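You operate a simulated robot arm through the tools that you are given. There is no shell and no other tool. Be economical: measure what you need, move in short steps, check, and stop when the job is done.

The job below is to be done with a simulated two-armed robot. You get a single attempt, and the scene is never put back.

Task
Set both take-up screws to heavy, lock them and inch the belt till it runs true.
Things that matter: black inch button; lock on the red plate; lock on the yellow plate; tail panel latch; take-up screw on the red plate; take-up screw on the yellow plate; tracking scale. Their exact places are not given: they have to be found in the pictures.

The check looks at the end state, three seconds after you hand in, the way a careful person would. Anything else that was tipped, shoved, dropped, spilled or broken makes it a failure.

Robot
Two 7-joint arms with two-finger parallel grippers on one trunk, on a base that drives. Base frame: it is fixed to the floor where the robot stands at the start and does not move with it; the origin is under the middle of the robot, x ahead of it, y to its left, z up. Lengths are in m, angles in rad, forces in N, time in s.
The left shoulder is at the start at [0.07, 0.177, 0.97], the right one opposite. With the tool pointing down near the work surface each hand reaches from about 0.1 to 0.72 m from the robot's upright axis, wherever it stands, measured 20 degrees to its own side. Places, roughly: black inch button [0.5, 0.2, 0.6]; lock on the red plate [0.6, -0.1, 0.6]; lock on the yellow plate [0.1, 0.7, 0.6]; tail panel latch [0.1, 0.5, 0.4]; take-up screw on the red plate [0.7, 0, 0.6]; take-up screw on the yellow plate [0.2, 0.7, 0.6]; tracking scale [0.3, 0.4, 0.5]. Payload 3.43 kg a hand.
The TCP of each hand is the grasp point between the finger pads, 0.03 m short of the fingertips. In the tool frame z runs along the fingers and y along their closing line. The gripper opens to 0.094 m. The fingers are 0.028 m wide and 0.01 m thick; the gripper's body (0.05 by 0.096 m) begins 0.055 m behind the TCP.
Orientation is told as [roll, pitch, yaw] about the base's x, y, z axes, in that order, counted from this pose: with the fingers straight down and closing along the base's y, the tool's x points along the base's -x, its y along +y and its z along -z.

Tools
- The arms move only by the tool jog_arm. It takes "left_series", "right_series" or both (then of equal length, played together; a hand with none holds still); each is a list of rows, each an object (a shift or turn left out is 0, a gripper value left out holds the last) with "xyz": the shift along the tool's x, y, z in m, a list of three; "turn": the turn, a rotation vector about the tool's x, y, z in rad, a list of three. In form: [{"xyz": [dx, dy, dz], "turn": [wx, wy, wz]}, ...]. A call has 1 to 12 rows; each row is the pose to reach, as a shift and turn from the pose commanded when the call began, along the tool's axes at that moment. "left_gripper" and "right_gripper" are, for a hand that has rows, the closure, from 0 (fully open) to 1 (shut), set as the call begins (left out, the last holds). Rows are played at 5 a second. More than 0.05 m and 0.15 rad between two rows, or a gripper value outside its range, and nothing of the call is played. Where a pose cannot be reached the arm comes as near as it can. A force on the tool above 40 N (or 10 N above the force at the start of the call, whichever is more), or a blocked arm, ends the call early, and 0.2 s more pass. Each finger travels about 0.153 m/s and halts on what it meets, pressing with about 37 N; the grip force reading is that of the motor and also rises with nothing between the fingers. The clock runs only during rows and for 0.2 s after the last one: add rows that repeat a pose to give the fingers time. It gives the time, the measured TCP pose, the force on the tool (base axes), the opening and the grip force at its end, in the units of the frame above (readings bear some noise), with the torque about the TCP (base axes, N m) and any sound that the robot's microphone picked up, and new pictures: "show" is both (left out), scene, wrist or none (wrist: the cameras of the hands that moved).
- Cameras (640 x 400 px; columns grow to the right, rows downward): "scene" is now at [0.0963, 0.0639, 1.2687]; the picture's right is [0.80, -0.60, 0.00], its down [-0.45, -0.59, -0.67] and it looks along [0.40, 0.53, -0.74] (base axes); focal length 253 px, centre (320, 200). "left" rides on the left gripper at [0.076, -0.014, -0.102] in its tool frame; the picture's right is [0.18, 0.98, 0.00], its down [-0.75, 0.14, -0.64] and it looks along [-0.63, 0.12, 0.77] (tool axes); focal length 243 px, centre (320, 200). "right" rides on the right gripper at [0.076, 0.014, -0.103] in its tool frame; the picture's right is [-0.18, 0.98, 0.00], its down [-0.75, -0.14, -0.64] and it looks along [-0.63, -0.12, 0.77] (tool axes); focal length 243 px, centre (320, 200).
- lift_body(by): slides the trunk up (or, below 0, down) by that many m; the arms and the scene camera ride with it, the base frame stays. It gives what a move gives, with no picture.
- roll_base(legs): drives the robot by 1 to 6 legs, each [ahead, turn to the left] in m and rad, along the robot's own axes; the way and the turn of a leg run together, so that a leg with both is an arc; at most 1.5 m and 3.142 rad a leg. The arms and the cameras ride along, it lands a little off, and it stops where it bumps. It gives what a move gives, and a new picture of the scene camera.
- pan_tilt(pan, tilt): turns the head with the scene camera to pan (to the left, within 1.501 rad either way) and tilt (down, from -0.506 to 1.204), counted from straight ahead of the robot. It gives what a move gives, and a new picture of the scene camera.
- pixel_to_xyz(camera, pixels): for up to 12 pixels [column, row] of the newest picture of that camera ("zoom" is the newest enlarged one), the place [x, y, z] in the base frame of the surface seen there, good to about 0.003 m. No time passes.
- enlarge(camera, box): a new picture of the part [left, top, right, bottom] of that camera's present view, enlarged. No time passes.
- hand_in(): hands the job in; it is judged then, once.

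Keep the steps short. Do not move on a guess: measure, check each grasp and each placing, and mend mistakes. In all there are 80 turns and 260 pictures (those below and enlarged ones count). Leave the grippers open and the arms clear of the work at the hand-in unless told otherwise, and finish with a single line.

The tools are called after "Call:" by a JSON object that holds its "fn" and its "kwargs". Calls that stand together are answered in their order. jog_arm: Moves the arms, as the interface text tells. Its arguments: {"type":"object","properties":{"left_series":{"type":"array"},"left_gripper":{"type":"number"},"right_series":{"type":"array"},"right_gripper":{"type":"number"},"show":{"type":"string","enum":["both","scene","wrist","none"]}},"required":[]} The other tools are called the same way: lift_body (by) slides the trunk up or down; roll_base (legs) drives the base; pan_tilt (pan, tilt) turns the head that bears the scene camera; pixel_to_xyz (camera, pixels) gives the place of the surface under pixels of a picture; enlarge (camera, box) takes an enlarged picture of a part of a camera's view; hand_in () hands the job in.

At the start:

```text
time: 0.0
left_tool_pos: [0.3647, 0.4117, 0.934]
left_ee_rot: [0.001, 0.002, 0.0]
left_ft_force: [-0.3, -0.7, 0.2]
left_torque: [0.01, 0.0, -0.01]
left_gripper_width: 0.0942
left_gripper_force: 0.0
right_tool_pos: [0.2921, 0.0262, 0.9695]
right_ee_rot: [0.001, 0.001, -0.002]
right_ft_force: [0.7, 0.1, -1.4]
right_torque: [0.03, 0.0, 0.05]
right_gripper_width: 0.0941
right_gripper_force: 0.0
trunk travel left (down, up): [-0.55, 0.29]
robot x, y, heading: [0.0033, -0.0053, -0.003]
head pan, tilt: [0.922, 0.84]
```

scene: 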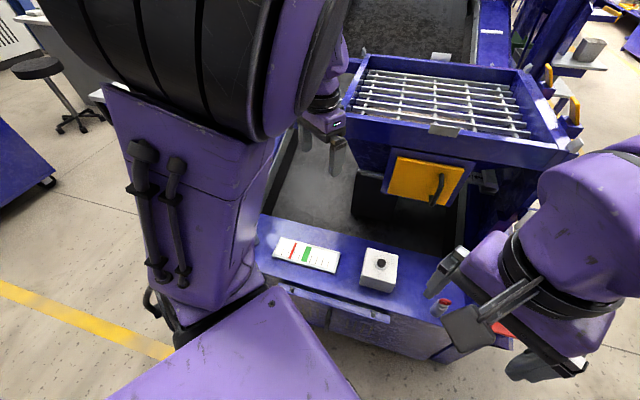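
right: 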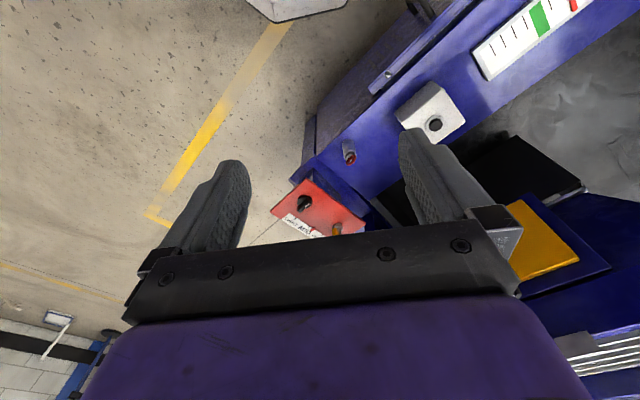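
left: 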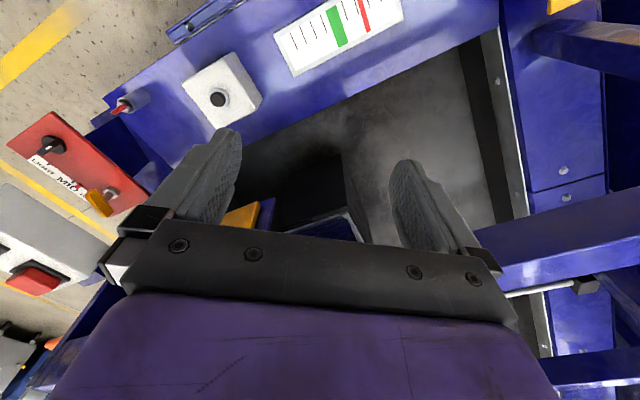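

I see the red plate with a knob and an orange lock in the left view near (75,170), the button near (220,98) and the scale near (338,30). I'll enlarge these and measure them.

Call:
{"fn": "enlarge", "kwargs": {"camera": "left", "box": [0, 90, 200, 215]}}

Call:
{"fn": "enlarge", "kwargs": {"camera": "scene", "box": [240, 220, 480, 370]}}

Call:
{"fn": "pixel_to_xyz", "kwargs": {"camera": "left", "pixels": [[50, 146], [98, 203], [75, 160], [218, 99], [125, 105], [335, 30], [365, 20], [45, 115], [140, 190], [10, 145]]}}

```text
3.20 times, centred on (100, 152) of left
```

zoom: 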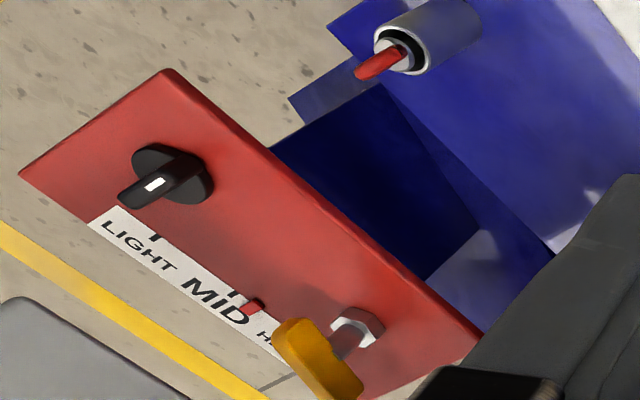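

```text
2.67 times, centred on (360, 295) of scene
```

zoom: 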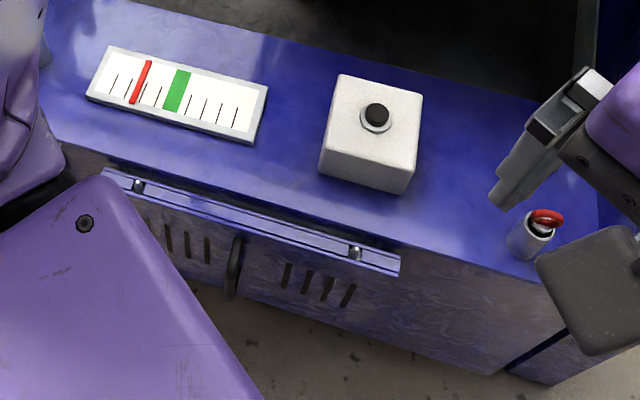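

```text
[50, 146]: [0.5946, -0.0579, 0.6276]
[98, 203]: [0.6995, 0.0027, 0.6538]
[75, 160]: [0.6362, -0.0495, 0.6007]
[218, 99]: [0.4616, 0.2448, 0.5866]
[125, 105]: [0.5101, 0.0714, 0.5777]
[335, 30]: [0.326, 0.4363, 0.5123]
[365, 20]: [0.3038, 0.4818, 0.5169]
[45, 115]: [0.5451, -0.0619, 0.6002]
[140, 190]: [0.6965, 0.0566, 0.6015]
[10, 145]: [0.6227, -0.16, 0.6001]
```

Next I'll turn the head to see the red plate and then the yellow plate.

Call:
{"fn": "pan_tilt", "kwargs": {"pan": 0.1, "tilt": 0.8}}

Call:
{"fn": "pan_tilt", "kwargs": {"pan": 1.45, "tilt": 0.9}}

```text
time: 1.1
left_tool_pos: [0.3656, 0.4128, 0.9343]
left_ee_rot: [0.001, 0.001, -0.001]
left_ft_force: [-0.3, -0.5, 0.3]
left_torque: [0.01, 0.01, 0.02]
left_gripper_width: 0.0942
left_gripper_force: 0.0
right_tool_pos: [0.2917, 0.0266, 0.9699]
right_ee_rot: [0.001, 0.0, 0.001]
right_ft_force: [-0.2, -0.3, -0.2]
right_torque: [-0.01, 0.02, 0.02]
right_gripper_width: 0.0939
right_gripper_force: 0.0
trunk travel left (down, up): [-0.55, 0.29]
robot x, y, heading: [-0.0001, -0.003, 0.002]
head pan, tilt: [0.099, 0.799]
```

scene: 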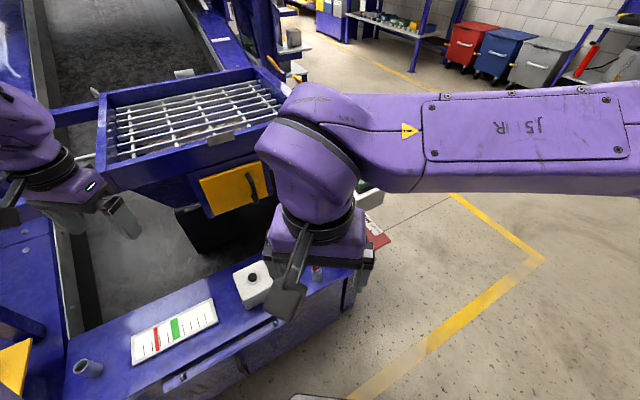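

```text
time: 2.6
left_tool_pos: [0.3644, 0.4134, 0.9348]
left_ee_rot: [0.0, 0.001, 0.0]
left_ft_force: [-0.1, -0.6, 0.3]
left_torque: [0.01, -0.03, 0.04]
left_gripper_width: 0.0938
left_gripper_force: 0.1
right_tool_pos: [0.2926, 0.0265, 0.97]
right_ee_rot: [0.0, 0.0, -0.001]
right_ft_force: [0.2, -0.5, 0.2]
right_torque: [0.0, 0.01, 0.0]
right_gripper_width: 0.0942
right_gripper_force: 0.0
trunk travel left (down, up): [-0.55, 0.29]
robot x, y, heading: [0.0026, -0.0028, 0.002]
head pan, tilt: [1.45, 0.901]
```

scene: 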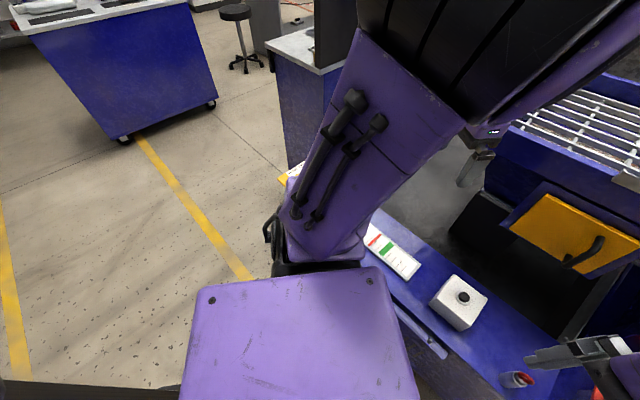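

The conveyor's edge is turned about 0.6 rad to my left. I'll turn the base to face it so each hand gets one plate, then look again.

Call:
{"fn": "roll_base", "kwargs": {"legs": [[0, 0.58]]}}

Call:
{"fn": "pan_tilt", "kwargs": {"pan": 0.0, "tilt": 0.95}}

```text
time: 4.6
left_tool_pos: [0.0827, 0.5437, 0.9348]
left_ee_rot: [0.001, 0.0, 0.575]
left_ft_force: [0.1, -0.6, -0.4]
left_torque: [0.06, -0.01, 0.03]
left_gripper_width: 0.0942
left_gripper_force: 0.0
right_tool_pos: [0.2314, 0.1806, 0.9713]
right_ee_rot: [0.0, 0.0, 0.575]
right_ft_force: [0.3, -0.2, -1.0]
right_torque: [-0.02, 0.0, -0.03]
right_gripper_width: 0.0944
right_gripper_force: 0.0
trunk travel left (down, up): [-0.55, 0.29]
robot x, y, heading: [0.0007, 0.0015, 0.574]
head pan, tilt: [1.45, 0.901]
```

scene: 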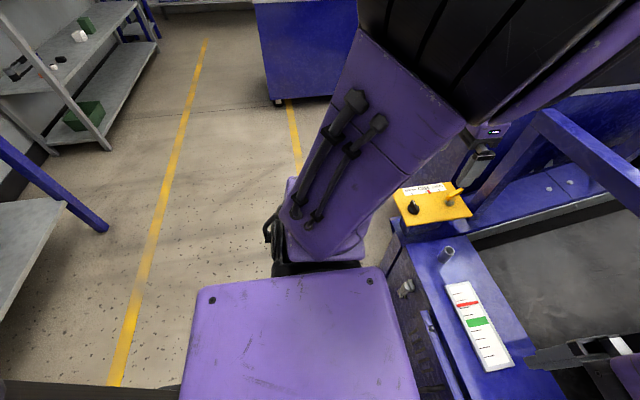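

```text
time: 6.2
left_tool_pos: [0.0816, 0.5446, 0.9351]
left_ee_rot: [0.001, -0.002, 0.575]
left_ft_force: [-0.3, -0.1, 0.0]
left_torque: [-0.03, -0.01, -0.01]
left_gripper_width: 0.0939
left_gripper_force: 0.1
right_tool_pos: [0.231, 0.181, 0.9713]
right_ee_rot: [0.001, 0.001, 0.574]
right_ft_force: [-0.1, -0.7, 0.8]
right_torque: [0.0, 0.0, -0.02]
right_gripper_width: 0.0941
right_gripper_force: 0.1
trunk travel left (down, up): [-0.55, 0.29]
robot x, y, heading: [-0.0009, -0.0016, 0.571]
head pan, tilt: [0.0, 0.949]
```

scene: 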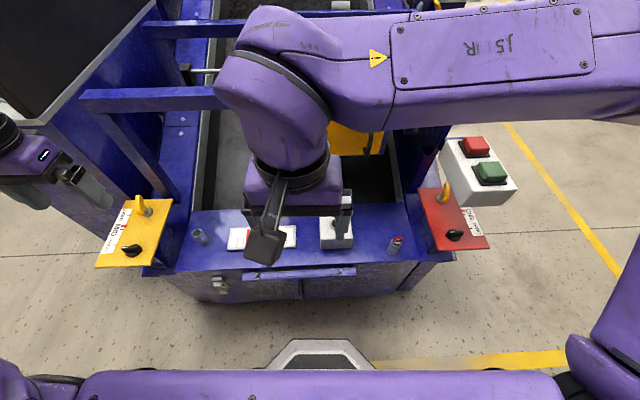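

This view shows both plates, with the right hand partly blocking the middle. I'll enlarge both plates and the front.

Call:
{"fn": "enlarge", "kwargs": {"camera": "scene", "box": [80, 180, 208, 260]}}

Call:
{"fn": "enlarge", "kwargs": {"camera": "scene", "box": [380, 175, 508, 255]}}

Call:
{"fn": "enlarge", "kwargs": {"camera": "scene", "box": [170, 210, 426, 310]}}

Call:
{"fn": "pixel_to_xyz", "kwargs": {"camera": "scene", "pixels": [[130, 247], [455, 234], [140, 208], [445, 190], [221, 282], [397, 245], [105, 262], [135, 264], [488, 246], [435, 250]]}}

```text
5.00 times, centred on (144, 220) of scene
```

zoom: 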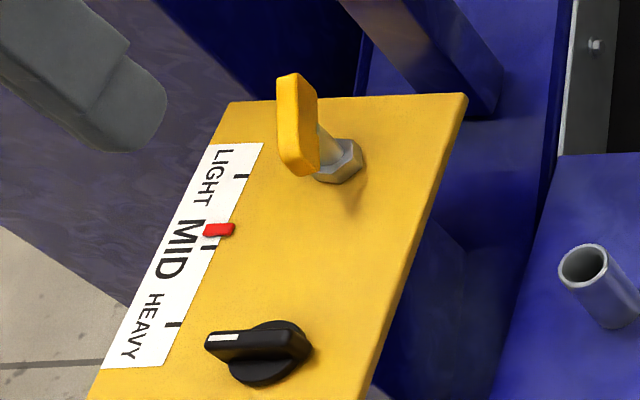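

```text
5.00 times, centred on (444, 215) of scene
```

zoom: 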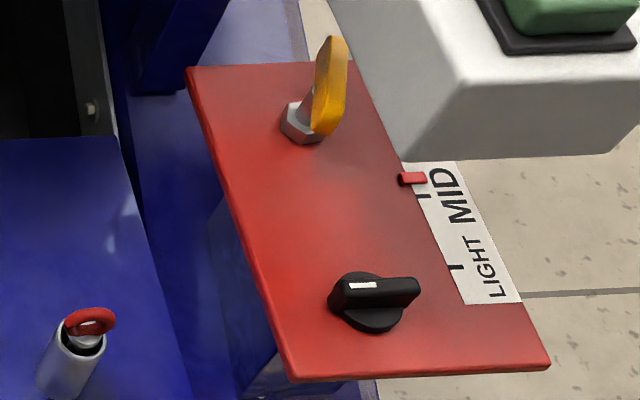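

```text
2.50 times, centred on (298, 260) of scene
```

zoom: 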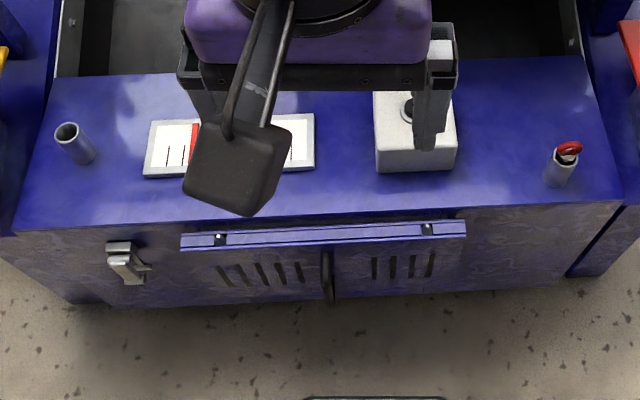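

```text
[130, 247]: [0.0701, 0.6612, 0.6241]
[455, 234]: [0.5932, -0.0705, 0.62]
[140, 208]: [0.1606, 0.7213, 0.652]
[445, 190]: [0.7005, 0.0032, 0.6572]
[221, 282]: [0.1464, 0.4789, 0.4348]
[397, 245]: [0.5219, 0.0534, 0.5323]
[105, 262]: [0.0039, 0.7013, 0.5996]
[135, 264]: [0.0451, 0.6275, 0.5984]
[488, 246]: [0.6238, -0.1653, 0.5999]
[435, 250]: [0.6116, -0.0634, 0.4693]
```

Both indicators stand at MID. On red, HEAVY is toward the far end, and on yellow it is toward the near end. I'll move each hand above its plate, well clear, to look closer.

Call:
{"fn": "jog_arm", "kwargs": {"right_series": [{"xyz": [0, -0.05, 0]}, {"xyz": [-0.01, -0.1, 0]}, {"xyz": [-0.02, -0.145, 0.01]}, {"xyz": [-0.03, -0.19, 0.02]}, {"xyz": [-0.04, -0.235, 0.03]}, {"xyz": [-0.05, -0.28, 0.04]}, {"xyz": [-0.05, -0.325, 0.055]}, {"xyz": [-0.05, -0.365, 0.08]}, {"xyz": [-0.05, -0.4, 0.1]}, {"xyz": [-0.05, -0.4, 0.1]}], "left_series": [{"xyz": [0.02, 0.02, 0]}, {"xyz": [0.04, 0.04, 0]}, {"xyz": [0.06, 0.06, 0.02]}, {"xyz": [0.07, 0.08, 0.04]}, {"xyz": [0.07, 0.1, 0.065]}, {"xyz": [0.07, 0.1, 0.065]}, {"xyz": [0.07, 0.1, 0.065]}, {"xyz": [0.07, 0.1, 0.065]}, {"xyz": [0.07, 0.1, 0.065]}, {"xyz": [0.07, 0.1, 0.065]}]}}

```text
refused: row 2 steps farther than a row can; nothing moved
```

The call was refused because a row was over the 0.05 m step. I'll send the same move with smaller steps.

Call:
{"fn": "jog_arm", "kwargs": {"right_series": [{"xyz": [-0.01, -0.045, 0]}, {"xyz": [-0.02, -0.09, 0]}, {"xyz": [-0.03, -0.135, 0.01]}, {"xyz": [-0.04, -0.18, 0.02]}, {"xyz": [-0.05, -0.225, 0.03]}, {"xyz": [-0.05, -0.27, 0.04]}, {"xyz": [-0.05, -0.315, 0.055]}, {"xyz": [-0.05, -0.355, 0.08]}, {"xyz": [-0.05, -0.395, 0.1]}, {"xyz": [-0.05, -0.4, 0.1]}], "left_series": [{"xyz": [0.02, 0.02, 0]}, {"xyz": [0.04, 0.04, 0]}, {"xyz": [0.06, 0.06, 0.02]}, {"xyz": [0.07, 0.08, 0.04]}, {"xyz": [0.07, 0.1, 0.065]}, {"xyz": [0.07, 0.1, 0.065]}, {"xyz": [0.07, 0.1, 0.065]}, {"xyz": [0.07, 0.1, 0.065]}, {"xyz": [0.07, 0.1, 0.065]}, {"xyz": [0.07, 0.1, 0.065]}]}}

```text
time: 8.4
left_tool_pos: [-0.033, 0.5908, 0.8688]
left_ee_rot: [-0.001, 0.0, 0.572]
left_ft_force: [-0.1, 0.6, 0.3]
left_torque: [0.03, -0.01, -0.03]
left_gripper_width: 0.0939
left_gripper_force: 0.2
right_tool_pos: [0.4771, -0.0665, 0.8594]
right_ee_rot: [-0.001, -0.001, 0.573]
right_ft_force: [-0.4, 0.0, 0.0]
right_torque: [-0.03, -0.03, -0.03]
right_gripper_width: 0.0941
right_gripper_force: 0.1
right hand out of reach, approached as far as the arm can: row 8, 9, 10
trunk travel left (down, up): [-0.55, 0.29]
robot x, y, heading: [-0.0, -0.0032, 0.578]
head pan, tilt: [0.0, 0.949]
```

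scene: 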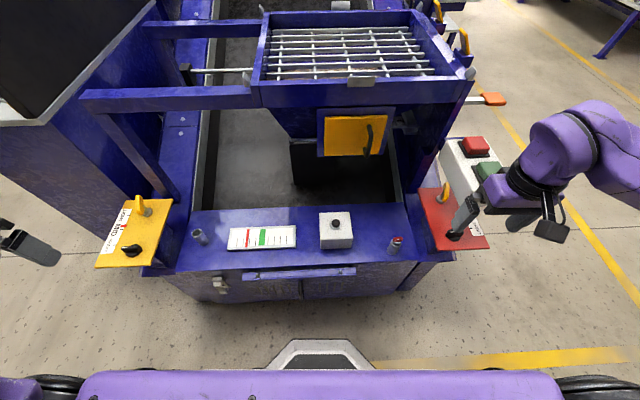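
right: 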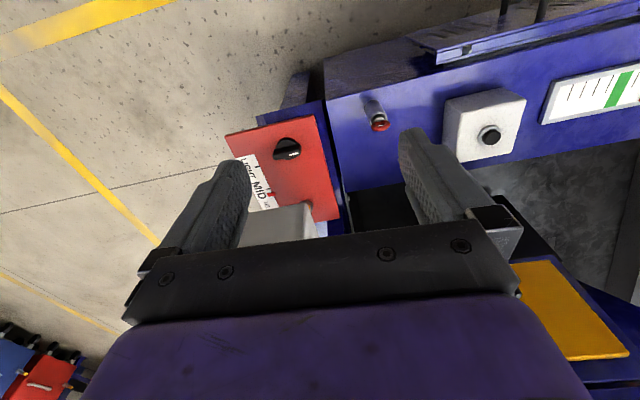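
left: 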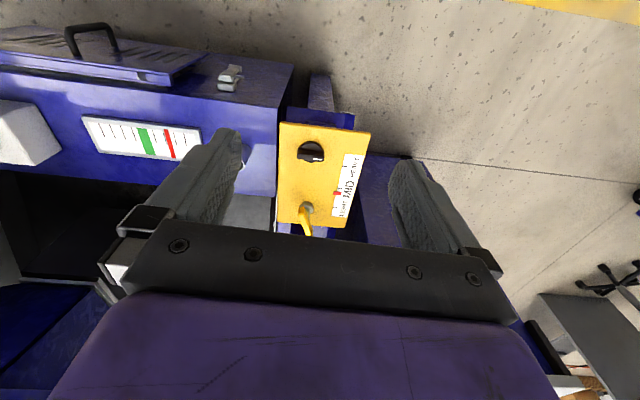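

Both wrist cameras now see their plates, though the pictures are upside down. I'll enlarge the knobs and the latch.

Call:
{"fn": "enlarge", "kwargs": {"camera": "left", "box": [250, 110, 410, 250]}}

Call:
{"fn": "enlarge", "kwargs": {"camera": "left", "box": [40, 20, 290, 176]}}

Call:
{"fn": "enlarge", "kwargs": {"camera": "right", "box": [210, 80, 420, 240]}}

Call:
{"fn": "enlarge", "kwargs": {"camera": "scene", "box": [170, 200, 426, 310]}}

```text
2.86 times, centred on (330, 180) of left
```

zoom: 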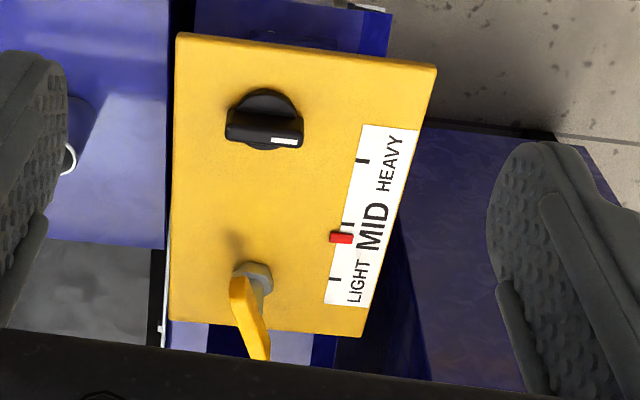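

```text
2.56 times, centred on (165, 98) of left
```

zoom: 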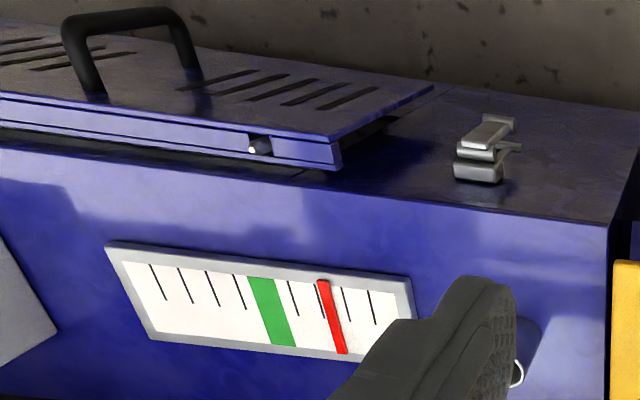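

```text
2.50 times, centred on (315, 160) of right
```

zoom: 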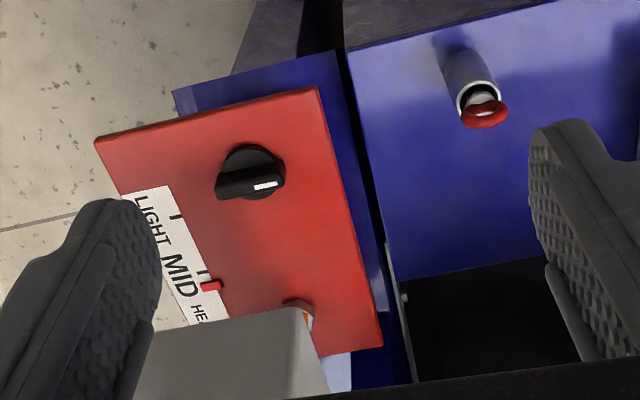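

```text
2.50 times, centred on (298, 255) of scene
```

zoom: 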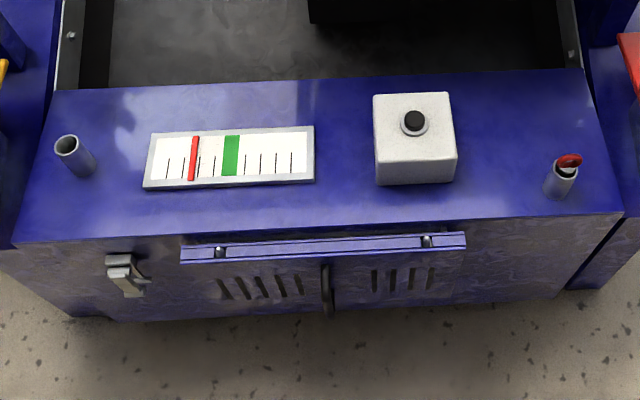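

The knobs' white marks differ between plates, the panel seems slightly ajar, and the latch is at the left. I'll measure wing details, the base front and panel points before planning.

Call:
{"fn": "pixel_to_xyz", "kwargs": {"camera": "scene", "pixels": [[318, 345], [300, 272], [300, 300], [254, 272], [356, 268], [150, 213], [150, 203], [139, 197], [400, 290], [336, 225], [477, 145], [487, 170]]}}

Call:
{"fn": "enlarge", "kwargs": {"camera": "scene", "box": [120, 190, 168, 220]}}

Call:
{"fn": "enlarge", "kwargs": {"camera": "scene", "box": [200, 260, 264, 300]}}

Call:
{"fn": "enlarge", "kwargs": {"camera": "scene", "box": [410, 170, 490, 220]}}

```text
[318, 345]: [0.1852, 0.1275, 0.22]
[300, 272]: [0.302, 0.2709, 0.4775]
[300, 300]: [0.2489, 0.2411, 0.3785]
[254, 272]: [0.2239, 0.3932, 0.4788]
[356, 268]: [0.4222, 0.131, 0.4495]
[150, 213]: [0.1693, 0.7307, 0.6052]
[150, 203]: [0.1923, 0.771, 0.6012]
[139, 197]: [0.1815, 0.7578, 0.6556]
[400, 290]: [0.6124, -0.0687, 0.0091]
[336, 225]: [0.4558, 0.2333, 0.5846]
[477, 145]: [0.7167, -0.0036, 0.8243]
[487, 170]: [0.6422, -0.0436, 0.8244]
```

```text
13.33 times, centred on (144, 205) of scene
```

zoom: 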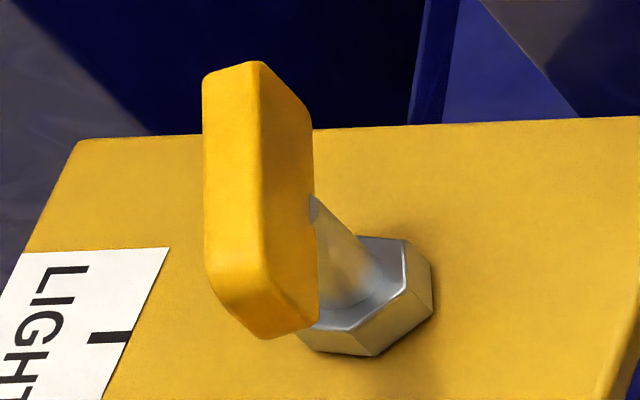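

```text
10.00 times, centred on (232, 280) of scene
```

zoom: 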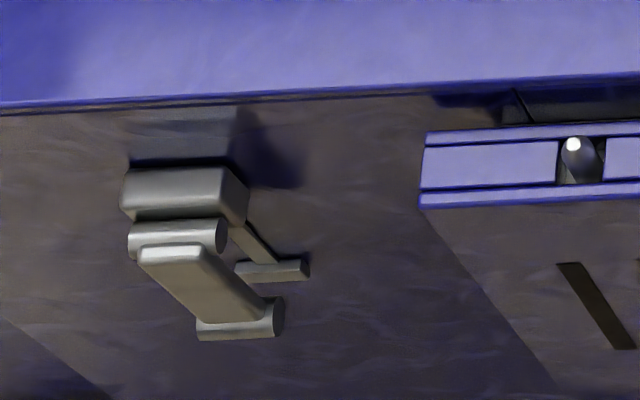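

```text
8.00 times, centred on (450, 195) of scene
```

zoom: 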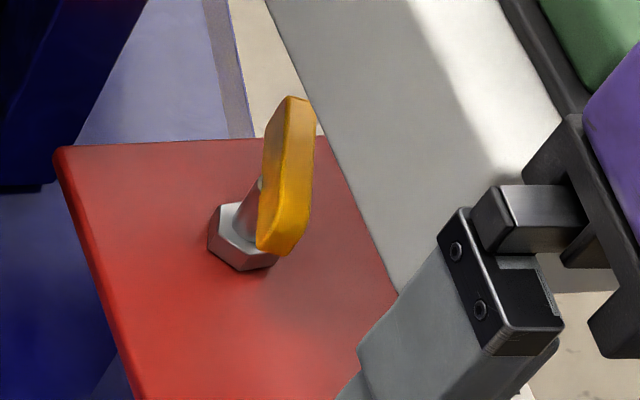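

A grey box with red and green buttons stands at z about 0.82, right beside or above the red screw. I need its extents.

Call:
{"fn": "pixel_to_xyz", "kwargs": {"camera": "scene", "pixels": [[445, 142], [442, 152], [444, 165], [452, 180], [460, 192], [497, 140], [470, 163], [462, 204], [445, 185], [441, 199], [437, 195], [446, 200]]}}

Call:
{"fn": "pixel_to_xyz", "kwargs": {"camera": "right", "pixels": [[250, 225], [300, 208], [325, 230], [310, 222], [290, 150], [280, 150], [297, 142], [336, 215], [228, 135], [322, 115]]}}

Call:
{"fn": "enlarge", "kwargs": {"camera": "scene", "box": [400, 120, 560, 260]}}

```text
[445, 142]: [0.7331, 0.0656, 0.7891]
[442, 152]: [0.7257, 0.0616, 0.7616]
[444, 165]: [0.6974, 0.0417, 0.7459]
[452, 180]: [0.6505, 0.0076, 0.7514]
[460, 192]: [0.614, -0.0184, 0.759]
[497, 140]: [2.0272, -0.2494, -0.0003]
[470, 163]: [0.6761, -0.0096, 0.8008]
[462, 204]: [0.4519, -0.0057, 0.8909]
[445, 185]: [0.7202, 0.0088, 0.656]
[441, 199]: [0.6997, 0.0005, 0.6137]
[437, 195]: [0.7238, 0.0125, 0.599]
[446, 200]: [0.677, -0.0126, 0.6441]
```

```text
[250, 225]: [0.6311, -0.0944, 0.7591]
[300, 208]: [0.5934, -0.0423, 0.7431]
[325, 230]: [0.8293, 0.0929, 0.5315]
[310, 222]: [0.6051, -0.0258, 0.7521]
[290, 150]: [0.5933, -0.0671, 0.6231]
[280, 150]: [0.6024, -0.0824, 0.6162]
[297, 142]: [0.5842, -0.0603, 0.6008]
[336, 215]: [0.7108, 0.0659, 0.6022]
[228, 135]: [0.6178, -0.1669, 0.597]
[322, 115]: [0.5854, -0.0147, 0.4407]
```

```text
2.86 times, centred on (480, 190) of scene
```

zoom: 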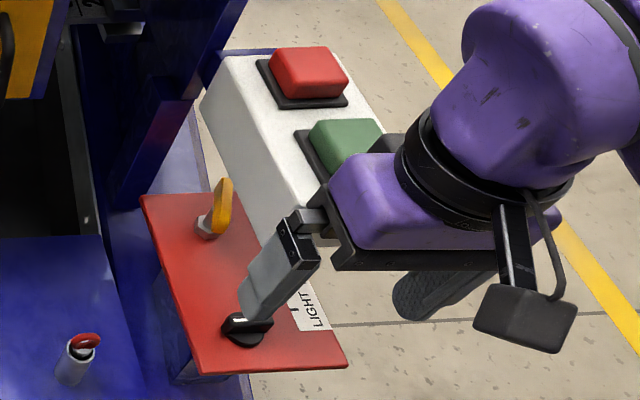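

The box overhangs the red screw, with its left face near robot y -0.345 and its bottom near z 0.74. Before choosing approaches I'll measure both wings and the beam near the yellow screw.

Call:
{"fn": "pixel_to_xyz", "kwargs": {"camera": "scene", "pixels": [[136.3, 209], [137, 203], [137.3, 197], [142.5, 200], [142.5, 212], [160, 185], [150, 165], [120, 120], [445, 200], [445, 193], [447, 185], [448, 195]]}}

Call:
{"fn": "pixel_to_xyz", "kwargs": {"camera": "left", "pixels": [[307, 208], [310, 235], [304, 212], [317, 234], [311, 230], [313, 147], [300, 155], [324, 157], [312, 155], [230, 68], [226, 85], [340, 192]]}}

Call:
{"fn": "enlarge", "kwargs": {"camera": "left", "box": [280, 190, 344, 240]}}

```text
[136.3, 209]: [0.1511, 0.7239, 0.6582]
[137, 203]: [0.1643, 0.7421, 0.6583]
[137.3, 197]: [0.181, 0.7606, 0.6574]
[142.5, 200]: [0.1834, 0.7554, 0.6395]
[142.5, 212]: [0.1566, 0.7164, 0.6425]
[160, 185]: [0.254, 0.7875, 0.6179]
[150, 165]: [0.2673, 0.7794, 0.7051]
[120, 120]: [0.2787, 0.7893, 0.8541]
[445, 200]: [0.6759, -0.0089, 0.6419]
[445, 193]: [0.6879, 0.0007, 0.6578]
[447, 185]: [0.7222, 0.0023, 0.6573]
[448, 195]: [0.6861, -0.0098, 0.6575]
```

```text
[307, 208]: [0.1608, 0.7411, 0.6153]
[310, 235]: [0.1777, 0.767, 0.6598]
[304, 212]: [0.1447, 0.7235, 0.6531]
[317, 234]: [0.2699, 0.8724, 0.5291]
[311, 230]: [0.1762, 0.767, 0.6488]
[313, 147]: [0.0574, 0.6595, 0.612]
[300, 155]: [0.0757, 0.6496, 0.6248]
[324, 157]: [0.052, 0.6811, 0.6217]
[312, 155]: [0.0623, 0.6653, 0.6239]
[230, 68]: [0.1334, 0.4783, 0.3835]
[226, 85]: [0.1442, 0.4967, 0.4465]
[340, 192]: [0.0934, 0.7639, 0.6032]
```

```text
8.00 times, centred on (312, 215) of left
```

zoom: 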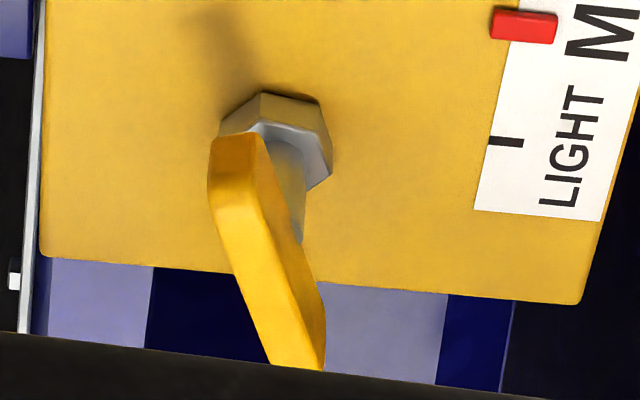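

The wings are about 60 mm long with top at z 0.658. The yellow one is centred near (0.165, 0.742) at azimuth about 0.89 rad, and the yellow screw is a bit out of reach. I'll pull the right hand back and up from the button box, then drive 0.08 m ahead.

Call:
{"fn": "jog_arm", "kwargs": {"right_series": [{"xyz": [0.02, 0.02, -0.03]}, {"xyz": [0.05, 0.04, -0.05]}, {"xyz": [0.08, 0.06, -0.08]}, {"xyz": [0.08, 0.06, -0.08]}], "show": "none"}}

Call:
{"fn": "roll_base", "kwargs": {"legs": [[0.08, 0]]}}

```text
time: 9.4
left_tool_pos: [-0.0314, 0.5905, 0.8697]
left_ee_rot: [0.003, 0.002, 0.574]
left_ft_force: [0.4, 0.6, 0.0]
left_torque: [-0.02, 0.02, -0.05]
left_gripper_width: 0.094
left_gripper_force: 0.0
right_tool_pos: [0.377, -0.0572, 0.9378]
right_ee_rot: [0.002, -0.001, 0.575]
right_ft_force: [-0.5, -0.2, 0.3]
right_torque: [-0.01, 0.02, 0.0]
right_gripper_width: 0.0939
right_gripper_force: 0.1
trunk travel left (down, up): [-0.55, 0.29]
robot x, y, heading: [-0.0003, -0.0014, 0.577]
head pan, tilt: [0.0, 0.949]
```

```text
time: 10.5
left_tool_pos: [0.0351, 0.6338, 0.8684]
left_ee_rot: [0.0, 0.002, 0.57]
left_ft_force: [0.4, -0.4, -0.4]
left_torque: [-0.01, 0.02, -0.02]
left_gripper_width: 0.0941
left_gripper_force: 0.0
right_tool_pos: [0.4427, -0.016, 0.9384]
right_ee_rot: [0.001, 0.002, 0.574]
right_ft_force: [-0.3, 0.5, 0.1]
right_torque: [-0.02, 0.04, 0.01]
right_gripper_width: 0.094
right_gripper_force: 0.0
trunk travel left (down, up): [-0.55, 0.29]
robot x, y, heading: [0.0659, 0.0428, 0.569]
head pan, tilt: [0.0, 0.949]
```

scene: 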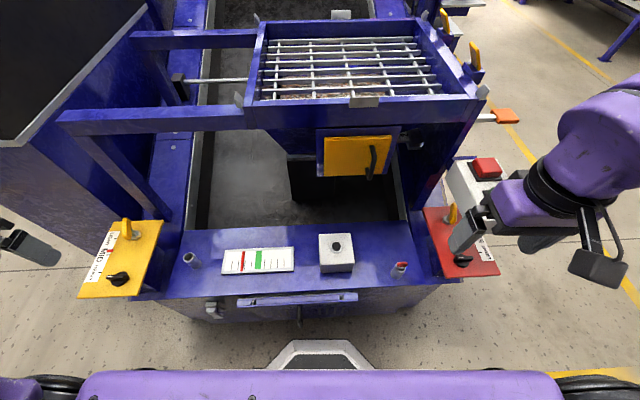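

The drive landed well. Next the left hand goes above the yellow wing, turned to yaw 0.89 and stopping at z 0.72.

Call:
{"fn": "jog_arm", "kwargs": {"left_series": [{"xyz": [-0.03, 0.004, 0.02], "turn": [0, 0, -0.07]}, {"xyz": [-0.06, 0.008, 0.04], "turn": [0, 0, -0.14]}, {"xyz": [-0.09, 0.012, 0.06], "turn": [0, 0, -0.21]}, {"xyz": [-0.12, 0.016, 0.08], "turn": [0, 0, -0.27]}, {"xyz": [-0.15, 0.019, 0.105], "turn": [0, 0, -0.32]}, {"xyz": [-0.168, 0.021, 0.135], "turn": [0, 0, -0.32]}, {"xyz": [-0.168, 0.021, 0.148], "turn": [0, 0, -0.32]}, {"xyz": [-0.168, 0.021, 0.148], "turn": [0, 0, -0.32]}]}}

```text
time: 12.3
left_tool_pos: [0.1688, 0.743, 0.7198]
left_ee_rot: [-0.001, 0.002, 0.892]
left_ft_force: [-0.2, 0.8, -0.8]
left_torque: [0.01, 0.0, 0.01]
left_gripper_width: 0.0941
left_gripper_force: 0.0
right_tool_pos: [0.442, -0.0149, 0.9392]
right_ee_rot: [0.0, 0.0, 0.572]
right_ft_force: [0.0, 0.8, -0.1]
right_torque: [-0.01, -0.02, 0.03]
right_gripper_width: 0.0941
right_gripper_force: 0.2
trunk travel left (down, up): [-0.55, 0.29]
robot x, y, heading: [0.0652, 0.0434, 0.572]
head pan, tilt: [0.0, 0.949]
```

scene: 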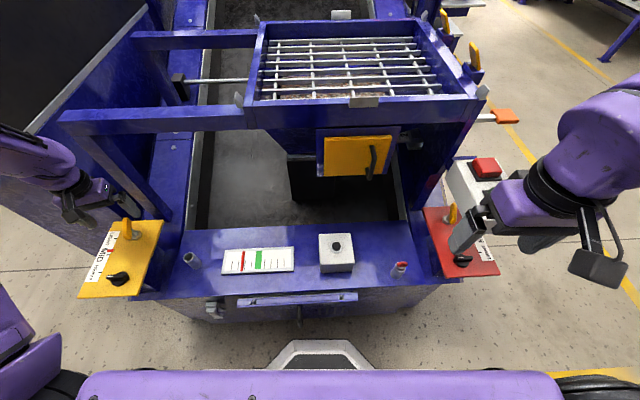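
left: 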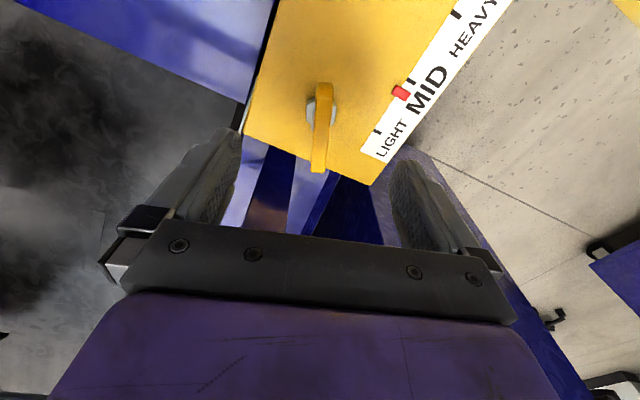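

The wing is centred between the fingers and parallel to them, about 5 mm toward tool +x. I'll go down to z 0.652 and close.

Call:
{"fn": "jog_arm", "kwargs": {"left_series": [{"xyz": [0.004, 0.001, 0.03]}, {"xyz": [0.004, 0.001, 0.055]}, {"xyz": [0.004, 0.001, 0.068]}, {"xyz": [0.004, 0.001, 0.068]}]}}

Call:
{"fn": "jog_arm", "kwargs": {"left_series": [{"xyz": [0, 0, 0]}, {"xyz": [0, 0, 0]}, {"xyz": [0, 0, 0]}, {"xyz": [0, 0, 0]}], "left_gripper": 1}}

```text
time: 13.3
left_tool_pos: [0.1606, 0.7376, 0.652]
left_ee_rot: [-0.002, 0.001, 0.891]
left_ft_force: [-0.3, 0.6, -0.3]
left_torque: [0.01, -0.01, -0.05]
left_gripper_width: 0.094
left_gripper_force: 0.0
right_tool_pos: [0.4425, -0.0155, 0.9377]
right_ee_rot: [0.0, 0.0, 0.573]
right_ft_force: [0.4, -0.3, -0.2]
right_torque: [0.01, -0.01, 0.01]
right_gripper_width: 0.0942
right_gripper_force: 0.0
trunk travel left (down, up): [-0.55, 0.29]
robot x, y, heading: [0.0662, 0.0451, 0.567]
head pan, tilt: [0.0, 0.949]
```

scene: 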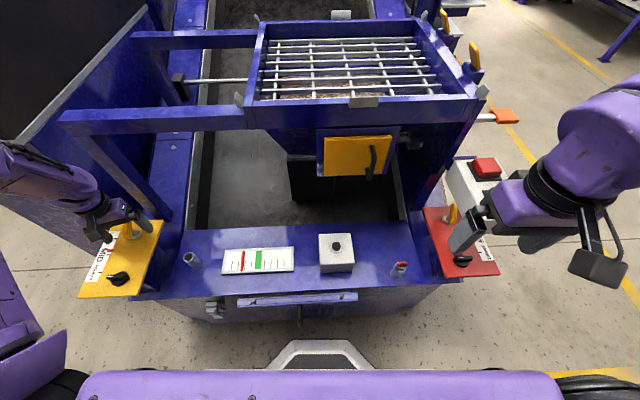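
left: 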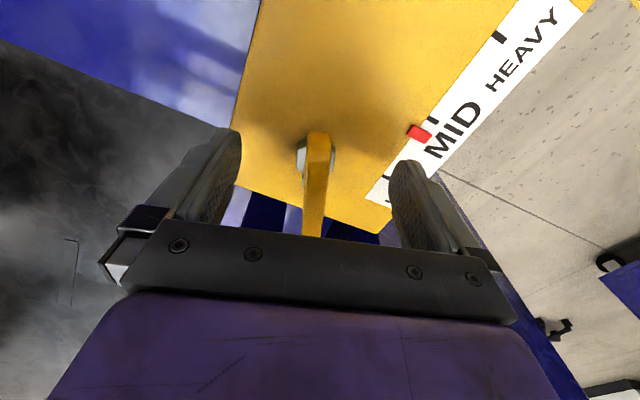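

```text
time: 14.3
left_tool_pos: [0.1629, 0.7372, 0.6506]
left_ee_rot: [0.0, 0.002, 0.89]
left_ft_force: [6.8, -13.8, -9.5]
left_torque: [0.98, -0.78, -0.23]
left_gripper_width: 0.0165
left_gripper_force: 44.0
right_tool_pos: [0.4428, -0.0168, 0.9374]
right_ee_rot: [0.002, 0.0, 0.572]
right_ft_force: [0.5, 0.2, -0.8]
right_torque: [-0.01, 0.04, 0.0]
right_gripper_width: 0.094
right_gripper_force: 0.0
trunk travel left (down, up): [-0.55, 0.29]
robot x, y, heading: [0.0629, 0.0426, 0.569]
head pan, tilt: [0.0, 0.949]
```

scene: 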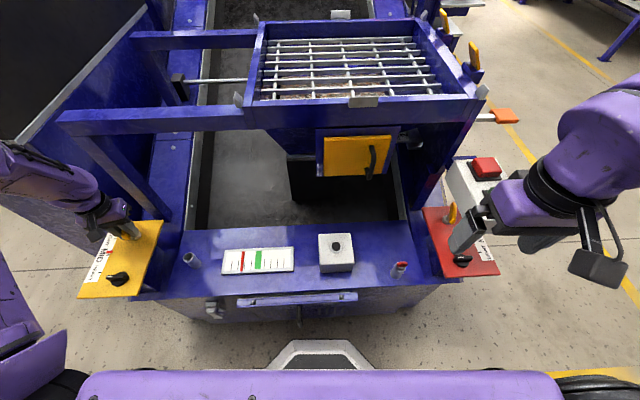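
left: 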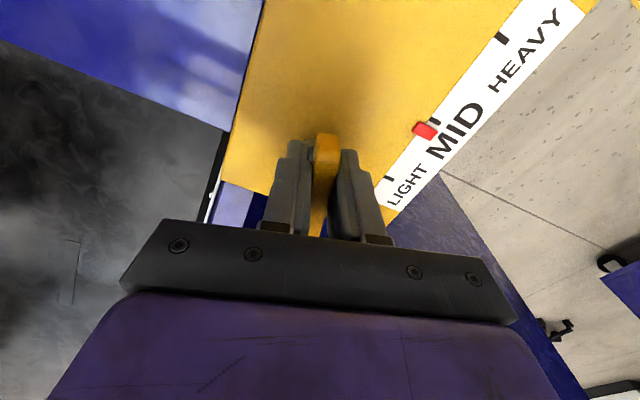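

The wing is gripped at 16.5 mm. I'll try a small clockwise turn, seen from above, and watch the red indicator.

Call:
{"fn": "jog_arm", "kwargs": {"left_series": [{"turn": [0, 0, 0.08]}, {"turn": [0, 0, 0.16]}, {"turn": [0, 0, 0.24]}, {"turn": [0, 0, 0.32]}, {"turn": [0, 0, 0.4]}, {"turn": [0, 0, 0.4]}], "show": "wrist"}}

```text
time: 15.7
left_tool_pos: [0.1618, 0.7395, 0.6506]
left_ee_rot: [-0.001, 0.003, 0.49]
left_ft_force: [-1.0, -12.7, -18.0]
left_torque: [-0.45, 0.97, -0.06]
left_gripper_width: 0.0165
left_gripper_force: 44.7
right_tool_pos: [0.4432, -0.0139, 0.9381]
right_ee_rot: [0.0, 0.002, 0.573]
right_ft_force: [0.2, -0.7, 0.9]
right_torque: [-0.02, -0.01, 0.01]
right_gripper_width: 0.094
right_gripper_force: 0.1
trunk travel left (down, up): [-0.55, 0.29]
robot x, y, heading: [0.0664, 0.046, 0.569]
head pan, tilt: [0.0, 0.949]
```

left: 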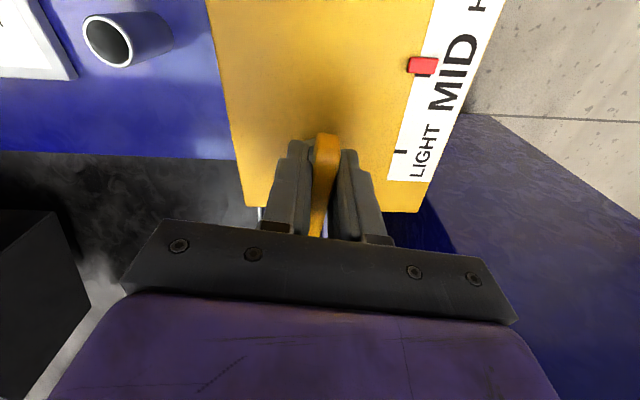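

The screw turns and the indicator seems to have moved from the LIGHT side of MID to the HEAVY side. I'll enlarge it to measure.

Call:
{"fn": "enlarge", "kwargs": {"camera": "left", "box": [370, 0, 530, 200]}}

Call:
{"fn": "pixel_to_xyz", "kwargs": {"camera": "left", "pixels": [[422, 65], [399, 152], [421, 76], [478, 2]]}}

```text
2.00 times, centred on (450, 100) of left
```

zoom: 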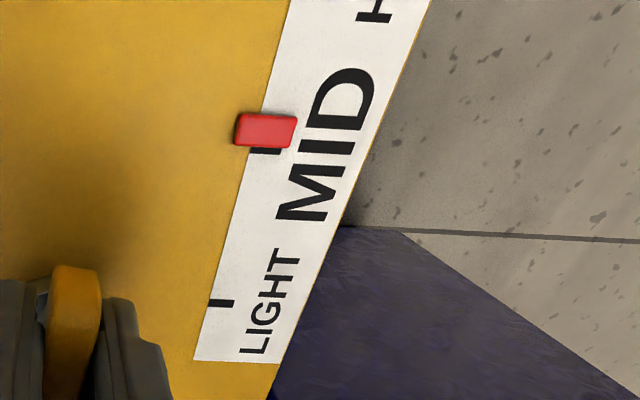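

```text
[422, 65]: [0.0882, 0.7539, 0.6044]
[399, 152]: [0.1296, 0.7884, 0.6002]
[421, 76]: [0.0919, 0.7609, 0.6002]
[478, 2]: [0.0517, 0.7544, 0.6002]
```

The indicator moved about 8–10 mm toward HEAVY for 0.4 rad, and the tick spacing is about 47 mm. I'll continue clockwise 1.1 rad.

Call:
{"fn": "jog_arm", "kwargs": {"left_series": [{"turn": [0, 0, 0.1]}, {"turn": [0, 0, 0.2]}, {"turn": [0, 0, 0.3]}, {"turn": [0, 0, 0.4]}, {"turn": [0, 0, 0.5]}, {"turn": [0, 0, 0.6]}, {"turn": [0, 0, 0.7]}, {"turn": [0, 0, 0.8]}, {"turn": [0, 0, 0.9]}, {"turn": [0, 0, 1.0]}, {"turn": [0, 0, 1.1]}, {"turn": [0, 0, 1.1]}]}}

```text
time: 17.3
left_tool_pos: [0.1611, 0.7451, 0.6515]
left_ee_rot: [0.007, 0.003, -0.188]
left_ft_force: [-2.4, 11.7, -11.4]
left_torque: [-0.32, -1.07, 0.23]
left_gripper_width: 0.0164
left_gripper_force: 44.8
right_tool_pos: [0.4437, -0.0131, 0.9386]
right_ee_rot: [-0.002, 0.001, 0.571]
right_ft_force: [0.2, -0.5, 0.7]
right_torque: [0.01, 0.0, -0.04]
right_gripper_width: 0.0938
right_gripper_force: 0.1
trunk travel left (down, up): [-0.55, 0.29]
robot x, y, heading: [0.0654, 0.0429, 0.57]
head pan, tilt: [0.0, 0.949]
stopped in row 8 (left hand): the force on the tool passed its limit at 42 N (the readings are from after the stop); the commanded pose is now the measured one
```

scene: 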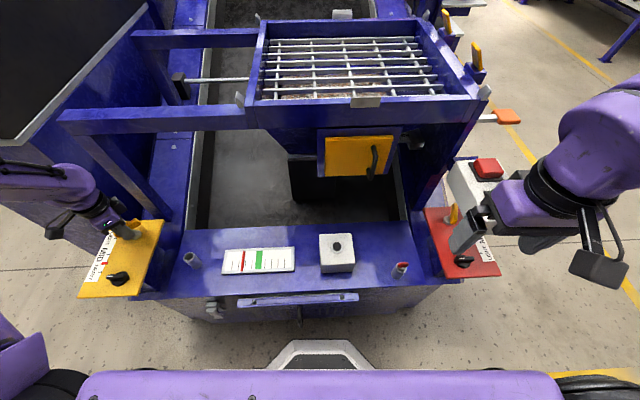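
left: 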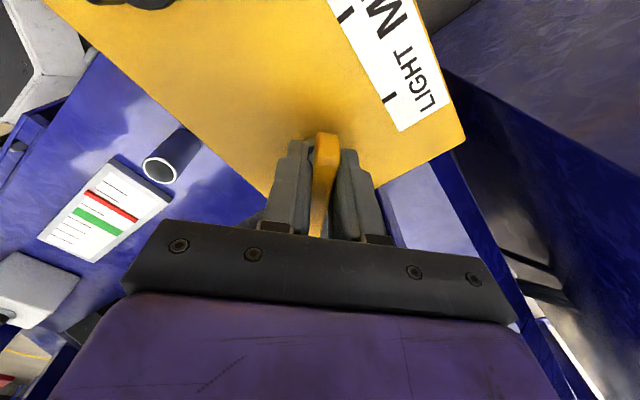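

The move stopped on force after 0.68 rad, probably because I was turning off the screw's axis. I'll open, check the indicator in the scene view, and then regrip.

Call:
{"fn": "jog_arm", "kwargs": {"left_series": [{"xyz": [0, 0, 0]}, {"xyz": [0, 0, 0]}, {"xyz": [0, 0, 0]}, {"xyz": [0, 0, -0.04]}, {"xyz": [0, 0, -0.08]}, {"xyz": [0.0, 0, -0.08]}], "left_gripper": 0}}

Call:
{"fn": "enlarge", "kwargs": {"camera": "scene", "box": [72, 205, 172, 305]}}

Call:
{"fn": "enlarge", "kwargs": {"camera": "left", "box": [220, 0, 440, 200]}}

```text
time: 18.7
left_tool_pos: [0.1608, 0.7434, 0.7318]
left_ee_rot: [0.009, 0.0, -0.191]
left_ft_force: [0.3, 0.1, -0.4]
left_torque: [0.01, 0.0, 0.01]
left_gripper_width: 0.094
left_gripper_force: 0.1
right_tool_pos: [0.4426, -0.0147, 0.939]
right_ee_rot: [-0.001, 0.0, 0.571]
right_ft_force: [0.5, 0.4, -0.2]
right_torque: [-0.02, 0.0, 0.01]
right_gripper_width: 0.0939
right_gripper_force: 0.1
trunk travel left (down, up): [-0.55, 0.29]
robot x, y, heading: [0.0658, 0.0429, 0.573]
head pan, tilt: [0.0, 0.949]
```

scene: 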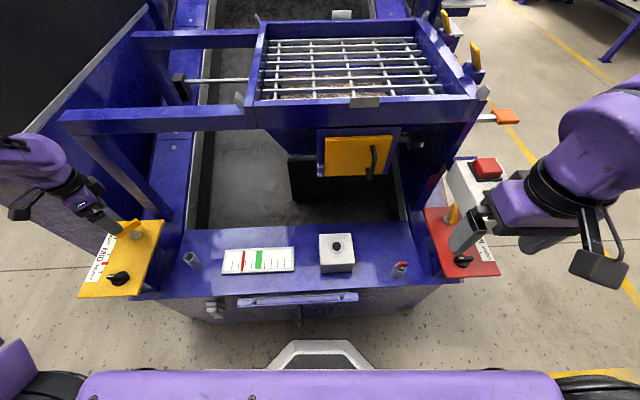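
left: 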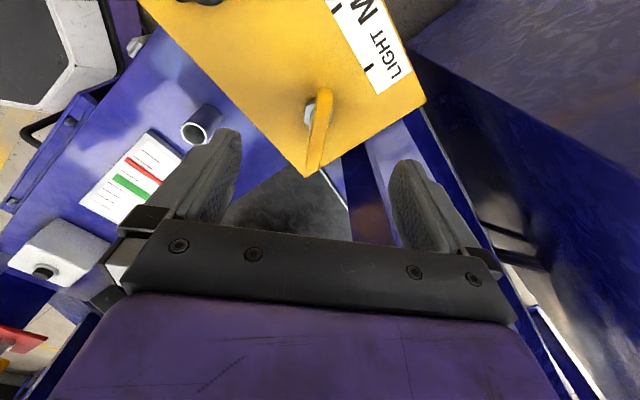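

```text
4.00 times, centred on (122, 255) of scene
```

zoom: 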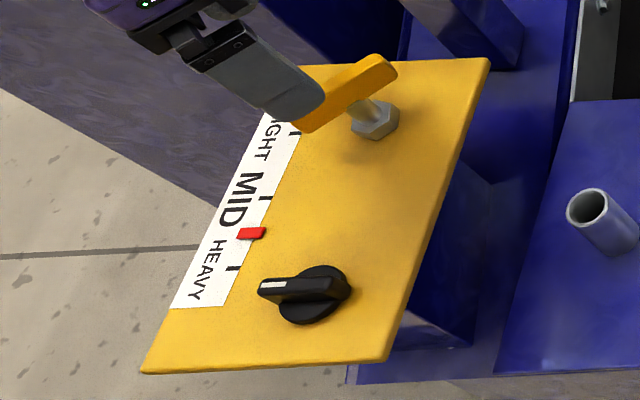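

```text
2.00 times, centred on (330, 100) of left
```

zoom: 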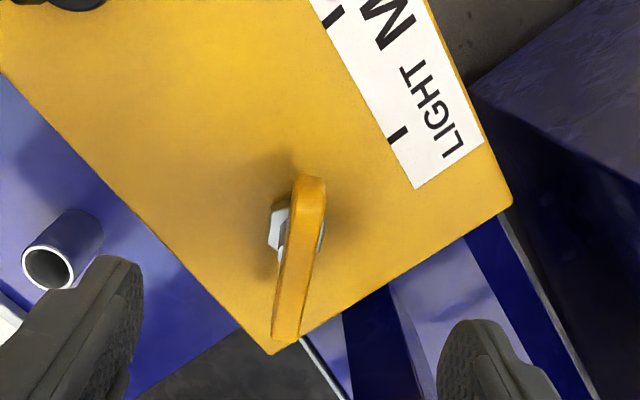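

The indicator is now about halfway between MID and HEAVY, roughly 25 mm per rad, so about 0.9 rad remains. I'll measure the wing's centre to regrip and turn about its true axis.

Call:
{"fn": "pixel_to_xyz", "kwargs": {"camera": "left", "pixels": [[326, 92], [325, 100], [320, 120], [315, 145], [312, 165], [311, 112], [335, 7], [369, 67]]}}

Call:
{"fn": "pixel_to_xyz", "kwargs": {"camera": "scene", "pixels": [[134.5, 263], [138, 254], [129.5, 272], [165, 234], [160, 225], [150, 234]]}}

```text
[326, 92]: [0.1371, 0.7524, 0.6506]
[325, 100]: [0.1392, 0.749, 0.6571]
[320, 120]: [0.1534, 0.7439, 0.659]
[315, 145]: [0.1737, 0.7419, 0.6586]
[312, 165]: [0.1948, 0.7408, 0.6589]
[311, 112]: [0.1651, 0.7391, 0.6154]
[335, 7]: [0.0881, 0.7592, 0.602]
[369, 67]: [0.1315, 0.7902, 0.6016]
```

```text
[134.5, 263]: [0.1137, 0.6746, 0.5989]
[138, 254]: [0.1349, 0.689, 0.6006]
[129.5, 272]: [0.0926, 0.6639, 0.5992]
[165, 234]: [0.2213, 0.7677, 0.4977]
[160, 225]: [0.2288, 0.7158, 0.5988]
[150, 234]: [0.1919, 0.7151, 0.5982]
```

The axis is near (0.166, 0.744). I'll regrip at the current yaw, shifted 5 mm.

Call:
{"fn": "jog_arm", "kwargs": {"left_series": [{"xyz": [-0.005, 0.001, 0.04]}, {"xyz": [-0.005, 0.001, 0.079]}, {"xyz": [-0.005, 0.001, 0.079]}], "show": "none"}}

Call:
{"fn": "jog_arm", "kwargs": {"left_series": [{"xyz": [0, 0, 0]}, {"xyz": [0, 0, 0]}, {"xyz": [0, 0, 0]}, {"xyz": [0, 0, 0]}], "left_gripper": 1, "show": "none"}}

Call:
{"fn": "jog_arm", "kwargs": {"left_series": [{"turn": [0, 0, 0.1]}, {"turn": [0, 0, 0.2]}, {"turn": [0, 0, 0.3]}, {"turn": [0, 0, 0.4]}, {"turn": [0, 0, 0.5]}, {"turn": [0, 0, 0.6]}, {"turn": [0, 0, 0.7]}, {"turn": [0, 0, 0.7]}], "show": "scene"}}

Call:
{"fn": "enlarge", "kwargs": {"camera": "scene", "box": [72, 205, 172, 305]}}

```text
time: 19.5
left_tool_pos: [0.1672, 0.7446, 0.654]
left_ee_rot: [0.01, 0.0, -0.194]
left_ft_force: [0.2, -0.4, -0.3]
left_torque: [0.01, -0.02, 0.0]
left_gripper_width: 0.0938
left_gripper_force: 0.1
right_tool_pos: [0.4427, -0.0162, 0.9391]
right_ee_rot: [0.001, 0.0, 0.571]
right_ft_force: [0.8, -0.7, -1.0]
right_torque: [0.0, 0.02, -0.01]
right_gripper_width: 0.094
right_gripper_force: 0.0
trunk travel left (down, up): [-0.55, 0.29]
robot x, y, heading: [0.065, 0.0428, 0.572]
head pan, tilt: [0.0, 0.949]
```

```text
time: 20.5
left_tool_pos: [0.167, 0.744, 0.6552]
left_ee_rot: [0.009, 0.001, -0.191]
left_ft_force: [-1.2, -3.9, -3.6]
left_torque: [-0.26, -0.04, -0.09]
left_gripper_width: 0.0165
left_gripper_force: 45.0
right_tool_pos: [0.442, -0.0162, 0.9377]
right_ee_rot: [0.001, 0.0, 0.572]
right_ft_force: [-0.4, -0.8, 0.2]
right_torque: [-0.01, 0.0, 0.02]
right_gripper_width: 0.0938
right_gripper_force: 0.1
trunk travel left (down, up): [-0.55, 0.29]
robot x, y, heading: [0.0646, 0.0417, 0.57]
head pan, tilt: [0.0, 0.949]
```

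```text
time: 22.3
left_tool_pos: [0.1672, 0.7444, 0.6552]
left_ee_rot: [0.006, 0.005, -0.894]
left_ft_force: [5.2, 8.4, -7.0]
left_torque: [-1.02, -0.71, 0.02]
left_gripper_width: 0.0167
left_gripper_force: 44.6
right_tool_pos: [0.4437, -0.0135, 0.9382]
right_ee_rot: [-0.003, 0.002, 0.572]
right_ft_force: [0.1, -0.5, -0.7]
right_torque: [-0.01, 0.03, 0.02]
right_gripper_width: 0.094
right_gripper_force: 0.0
trunk travel left (down, up): [-0.55, 0.29]
robot x, y, heading: [0.0649, 0.0452, 0.572]
head pan, tilt: [0.0, 0.949]
```

scene: 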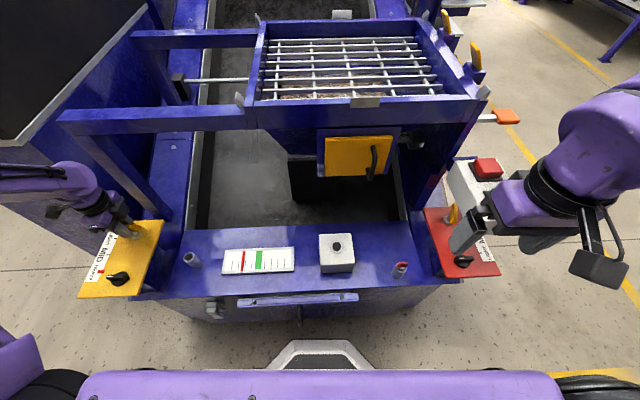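

```text
4.00 times, centred on (122, 255) of scene
```

zoom: 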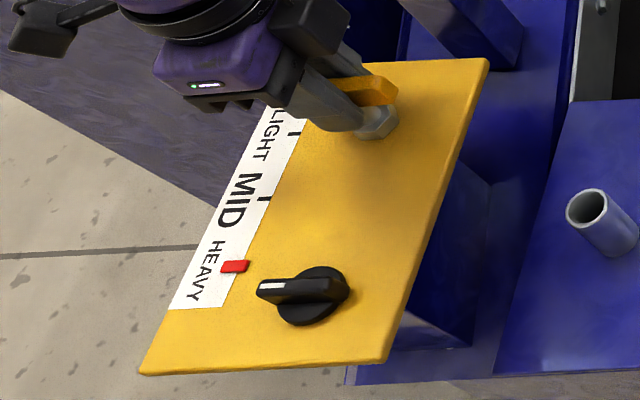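

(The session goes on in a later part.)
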